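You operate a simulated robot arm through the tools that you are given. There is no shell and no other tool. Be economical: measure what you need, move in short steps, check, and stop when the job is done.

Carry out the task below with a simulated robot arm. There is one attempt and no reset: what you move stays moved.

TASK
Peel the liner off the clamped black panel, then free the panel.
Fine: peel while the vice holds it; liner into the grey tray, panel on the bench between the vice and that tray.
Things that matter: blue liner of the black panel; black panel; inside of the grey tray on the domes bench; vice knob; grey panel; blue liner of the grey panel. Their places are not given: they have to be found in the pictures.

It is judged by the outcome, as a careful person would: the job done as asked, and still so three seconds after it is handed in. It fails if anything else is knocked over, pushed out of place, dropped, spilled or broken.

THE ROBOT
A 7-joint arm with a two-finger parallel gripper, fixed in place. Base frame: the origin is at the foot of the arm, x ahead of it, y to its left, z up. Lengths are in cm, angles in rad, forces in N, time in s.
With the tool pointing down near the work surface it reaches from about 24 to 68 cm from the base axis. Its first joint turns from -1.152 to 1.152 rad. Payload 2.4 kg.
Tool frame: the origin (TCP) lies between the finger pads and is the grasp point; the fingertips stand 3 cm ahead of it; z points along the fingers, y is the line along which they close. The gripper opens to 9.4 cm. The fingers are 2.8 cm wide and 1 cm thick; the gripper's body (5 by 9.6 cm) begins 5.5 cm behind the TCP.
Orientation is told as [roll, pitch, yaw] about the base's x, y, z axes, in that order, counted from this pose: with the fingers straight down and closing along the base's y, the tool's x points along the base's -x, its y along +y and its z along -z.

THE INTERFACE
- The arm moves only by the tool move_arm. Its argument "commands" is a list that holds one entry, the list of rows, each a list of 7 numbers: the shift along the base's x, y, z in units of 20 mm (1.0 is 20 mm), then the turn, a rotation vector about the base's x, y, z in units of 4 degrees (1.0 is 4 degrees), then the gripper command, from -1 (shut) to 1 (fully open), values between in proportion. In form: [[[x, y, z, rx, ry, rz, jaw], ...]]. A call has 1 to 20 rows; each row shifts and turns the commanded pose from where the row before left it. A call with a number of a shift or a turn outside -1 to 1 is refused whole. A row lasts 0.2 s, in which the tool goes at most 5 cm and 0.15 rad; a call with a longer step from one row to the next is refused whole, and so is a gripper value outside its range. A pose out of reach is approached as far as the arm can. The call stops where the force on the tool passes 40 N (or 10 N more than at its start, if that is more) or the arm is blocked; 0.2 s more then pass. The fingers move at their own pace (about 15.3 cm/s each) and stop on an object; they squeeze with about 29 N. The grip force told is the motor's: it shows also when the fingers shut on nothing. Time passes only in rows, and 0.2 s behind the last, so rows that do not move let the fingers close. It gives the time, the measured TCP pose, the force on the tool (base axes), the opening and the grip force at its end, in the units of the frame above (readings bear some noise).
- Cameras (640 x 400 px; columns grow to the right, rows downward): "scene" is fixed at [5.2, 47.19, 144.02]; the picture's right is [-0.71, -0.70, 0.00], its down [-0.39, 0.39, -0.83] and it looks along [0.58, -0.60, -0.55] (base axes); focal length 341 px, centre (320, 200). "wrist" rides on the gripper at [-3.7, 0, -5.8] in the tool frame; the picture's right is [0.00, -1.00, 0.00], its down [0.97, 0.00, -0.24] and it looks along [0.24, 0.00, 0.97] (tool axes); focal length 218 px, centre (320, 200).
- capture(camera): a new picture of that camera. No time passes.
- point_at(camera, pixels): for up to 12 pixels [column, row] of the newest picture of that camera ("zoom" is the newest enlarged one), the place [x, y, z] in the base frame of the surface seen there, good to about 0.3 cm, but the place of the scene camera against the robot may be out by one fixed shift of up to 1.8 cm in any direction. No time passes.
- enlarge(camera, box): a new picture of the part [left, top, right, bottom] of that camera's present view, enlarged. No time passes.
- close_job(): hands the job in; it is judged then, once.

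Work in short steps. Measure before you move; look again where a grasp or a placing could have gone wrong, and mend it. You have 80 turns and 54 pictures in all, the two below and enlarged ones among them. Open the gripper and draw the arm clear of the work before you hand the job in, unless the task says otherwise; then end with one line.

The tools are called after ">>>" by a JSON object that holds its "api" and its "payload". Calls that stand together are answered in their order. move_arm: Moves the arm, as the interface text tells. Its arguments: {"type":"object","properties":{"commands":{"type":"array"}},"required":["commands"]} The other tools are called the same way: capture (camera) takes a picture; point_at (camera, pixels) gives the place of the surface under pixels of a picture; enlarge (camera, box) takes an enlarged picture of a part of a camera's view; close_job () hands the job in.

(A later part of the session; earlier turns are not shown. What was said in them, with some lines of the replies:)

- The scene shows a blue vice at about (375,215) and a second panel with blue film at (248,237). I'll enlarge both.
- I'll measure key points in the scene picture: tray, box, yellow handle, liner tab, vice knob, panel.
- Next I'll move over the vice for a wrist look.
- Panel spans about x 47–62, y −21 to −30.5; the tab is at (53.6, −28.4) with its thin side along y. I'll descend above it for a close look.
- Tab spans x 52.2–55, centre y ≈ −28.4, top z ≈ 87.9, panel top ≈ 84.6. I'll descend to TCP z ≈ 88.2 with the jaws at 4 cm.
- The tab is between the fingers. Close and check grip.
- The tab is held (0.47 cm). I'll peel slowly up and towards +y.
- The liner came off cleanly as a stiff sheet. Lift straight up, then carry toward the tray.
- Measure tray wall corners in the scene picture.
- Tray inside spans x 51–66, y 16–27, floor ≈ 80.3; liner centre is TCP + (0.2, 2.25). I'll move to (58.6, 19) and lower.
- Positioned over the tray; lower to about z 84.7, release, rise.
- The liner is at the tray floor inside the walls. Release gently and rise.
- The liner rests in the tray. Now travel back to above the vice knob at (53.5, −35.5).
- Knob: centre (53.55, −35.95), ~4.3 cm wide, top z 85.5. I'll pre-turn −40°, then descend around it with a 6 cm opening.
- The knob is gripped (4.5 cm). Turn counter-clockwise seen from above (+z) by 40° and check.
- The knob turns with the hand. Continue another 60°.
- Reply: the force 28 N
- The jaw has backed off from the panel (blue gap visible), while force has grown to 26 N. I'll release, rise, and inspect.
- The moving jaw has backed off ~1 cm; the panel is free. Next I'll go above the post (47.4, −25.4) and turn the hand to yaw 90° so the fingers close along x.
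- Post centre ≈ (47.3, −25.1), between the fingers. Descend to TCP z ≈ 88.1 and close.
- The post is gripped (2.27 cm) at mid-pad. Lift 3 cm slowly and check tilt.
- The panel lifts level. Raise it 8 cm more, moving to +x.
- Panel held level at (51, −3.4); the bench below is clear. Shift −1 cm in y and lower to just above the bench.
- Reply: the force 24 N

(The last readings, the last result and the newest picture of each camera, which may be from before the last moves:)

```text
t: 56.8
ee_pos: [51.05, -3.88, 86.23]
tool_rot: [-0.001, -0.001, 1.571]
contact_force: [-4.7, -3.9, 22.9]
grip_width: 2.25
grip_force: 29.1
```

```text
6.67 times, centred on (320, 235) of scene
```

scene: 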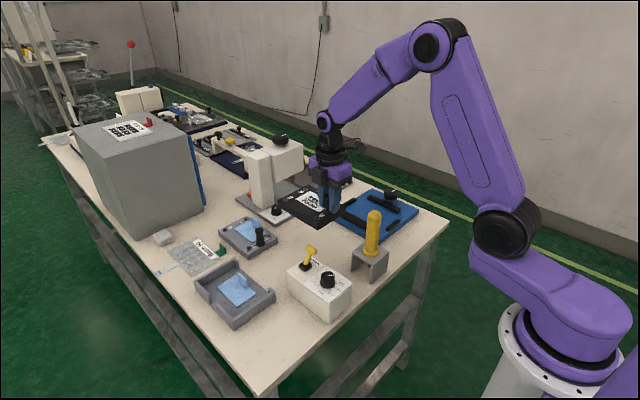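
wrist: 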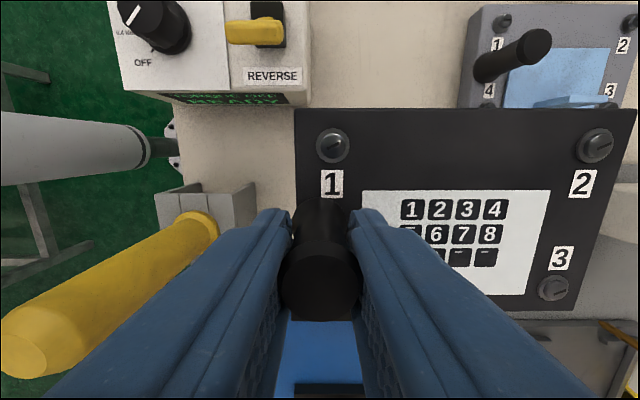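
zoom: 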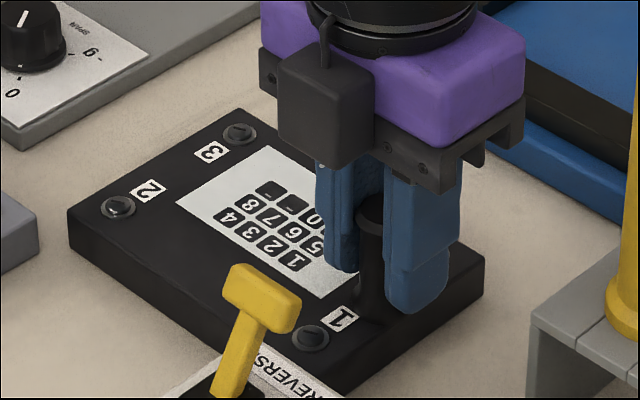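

Contact at 22.9 N; the panel sits on the bench. Ease off slightly, open to ~4.5 cm and rise.

>>> {"api": "move_arm", "payload": {"commands": [[[0, 0, 0.06, 0, 0, 0, -1], [0, 0, 0, 0, 0, 0, -0.4], [0, 0, 0, 0, 0, 0, -0.05], [0, 0, 0, 0, 0, 0, -0.05], [0, 0, 0.5, 0, 0, 0, -0.05], [0, 0, 0.8, 0, 0, 0, -0.05], [0, 0, 1, 0, 0, 0, -0.05], [0, 0, 1, 0, 0, 0, -0.05], [0, 0, 1, 0, 0, 0, -0.05], [0, 0, 1, 0, 0, 0, -0.05], [0, 0, 1, 0, 0, 0, -0.05], [0, 0, 1, 0, 0, 0, -0.05], [0, 0, 1, 0, 0, 0, -0.05], [0, 0, 1, 0, 0, 0, -0.05]]]}}

>>> {"api": "capture", "payload": {"camera": "scene"}}

>>> {"api": "enlarge", "payload": {"camera": "scene", "box": [180, 165, 440, 335]}}

```text
t: 59.8
ee_pos: [51.15, -4.08, 105.02]
tool_rot: [0.001, 0.001, 1.571]
contact_force: [-0.2, -0.6, 0.8]
grip_width: 4.44
grip_force: 0.0
```

```text
14 pictures are left
```

scene: 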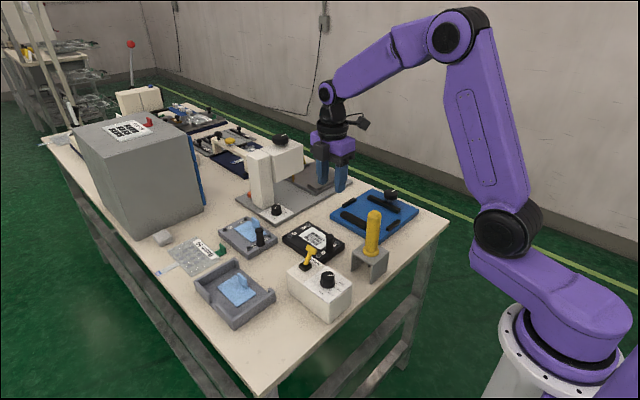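

```text
2.35 times, centred on (310, 250) of scene
```

zoom: 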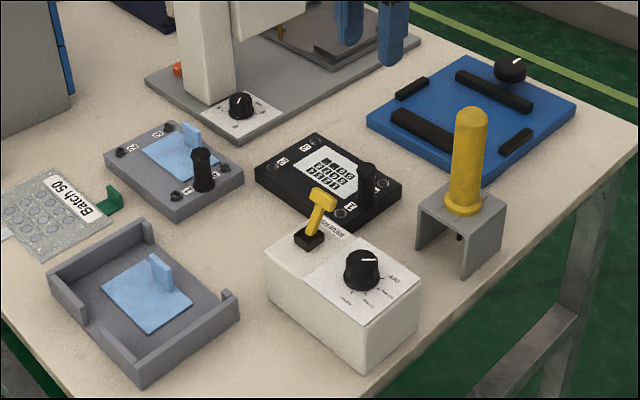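

All as asked: liner in the tray, panel on the bench between vice and tray, everything else in place. Raise the arm clear and hand in.

>>> {"api": "move_arm", "payload": {"commands": [[[0, 0, 1, 0, 0, 0, 0.3], [0, 0, 1, 0, 0, 0, 0.3], [0, 0, 1, 0, 0, 0, 0.3], [-1, -0.3, 0.5, 0, 0, 0, 0.3], [-1, -0.3, 0, 0, 0, 0, 0.3], [-1, -0.3, 0, 0, 0, 0, 0.3], [-1, -0.3, 0, 0, 0, 0, 0.3], [-1, -0.3, 0, 0, 0, 0, 0.3], [0, 0, 0, 0, 0, 0, 0.3]]]}}

>>> {"api": "close_job", "payload": {}}

```text
t: 61.8
ee_pos: [40.92, -6.94, 112.01]
tool_rot: [-0.002, 0.001, 1.57]
contact_force: [-0.2, -0.3, 1.0]
grip_width: 6.09
grip_force: 0.0
```

```text
The job is handed in.
```

I peeled the black panel's liner while the vice held it and laid it in the grey tray. The vice is open and the panel sits on the bench between the vice and the tray; the last picture showed nothing else moved.
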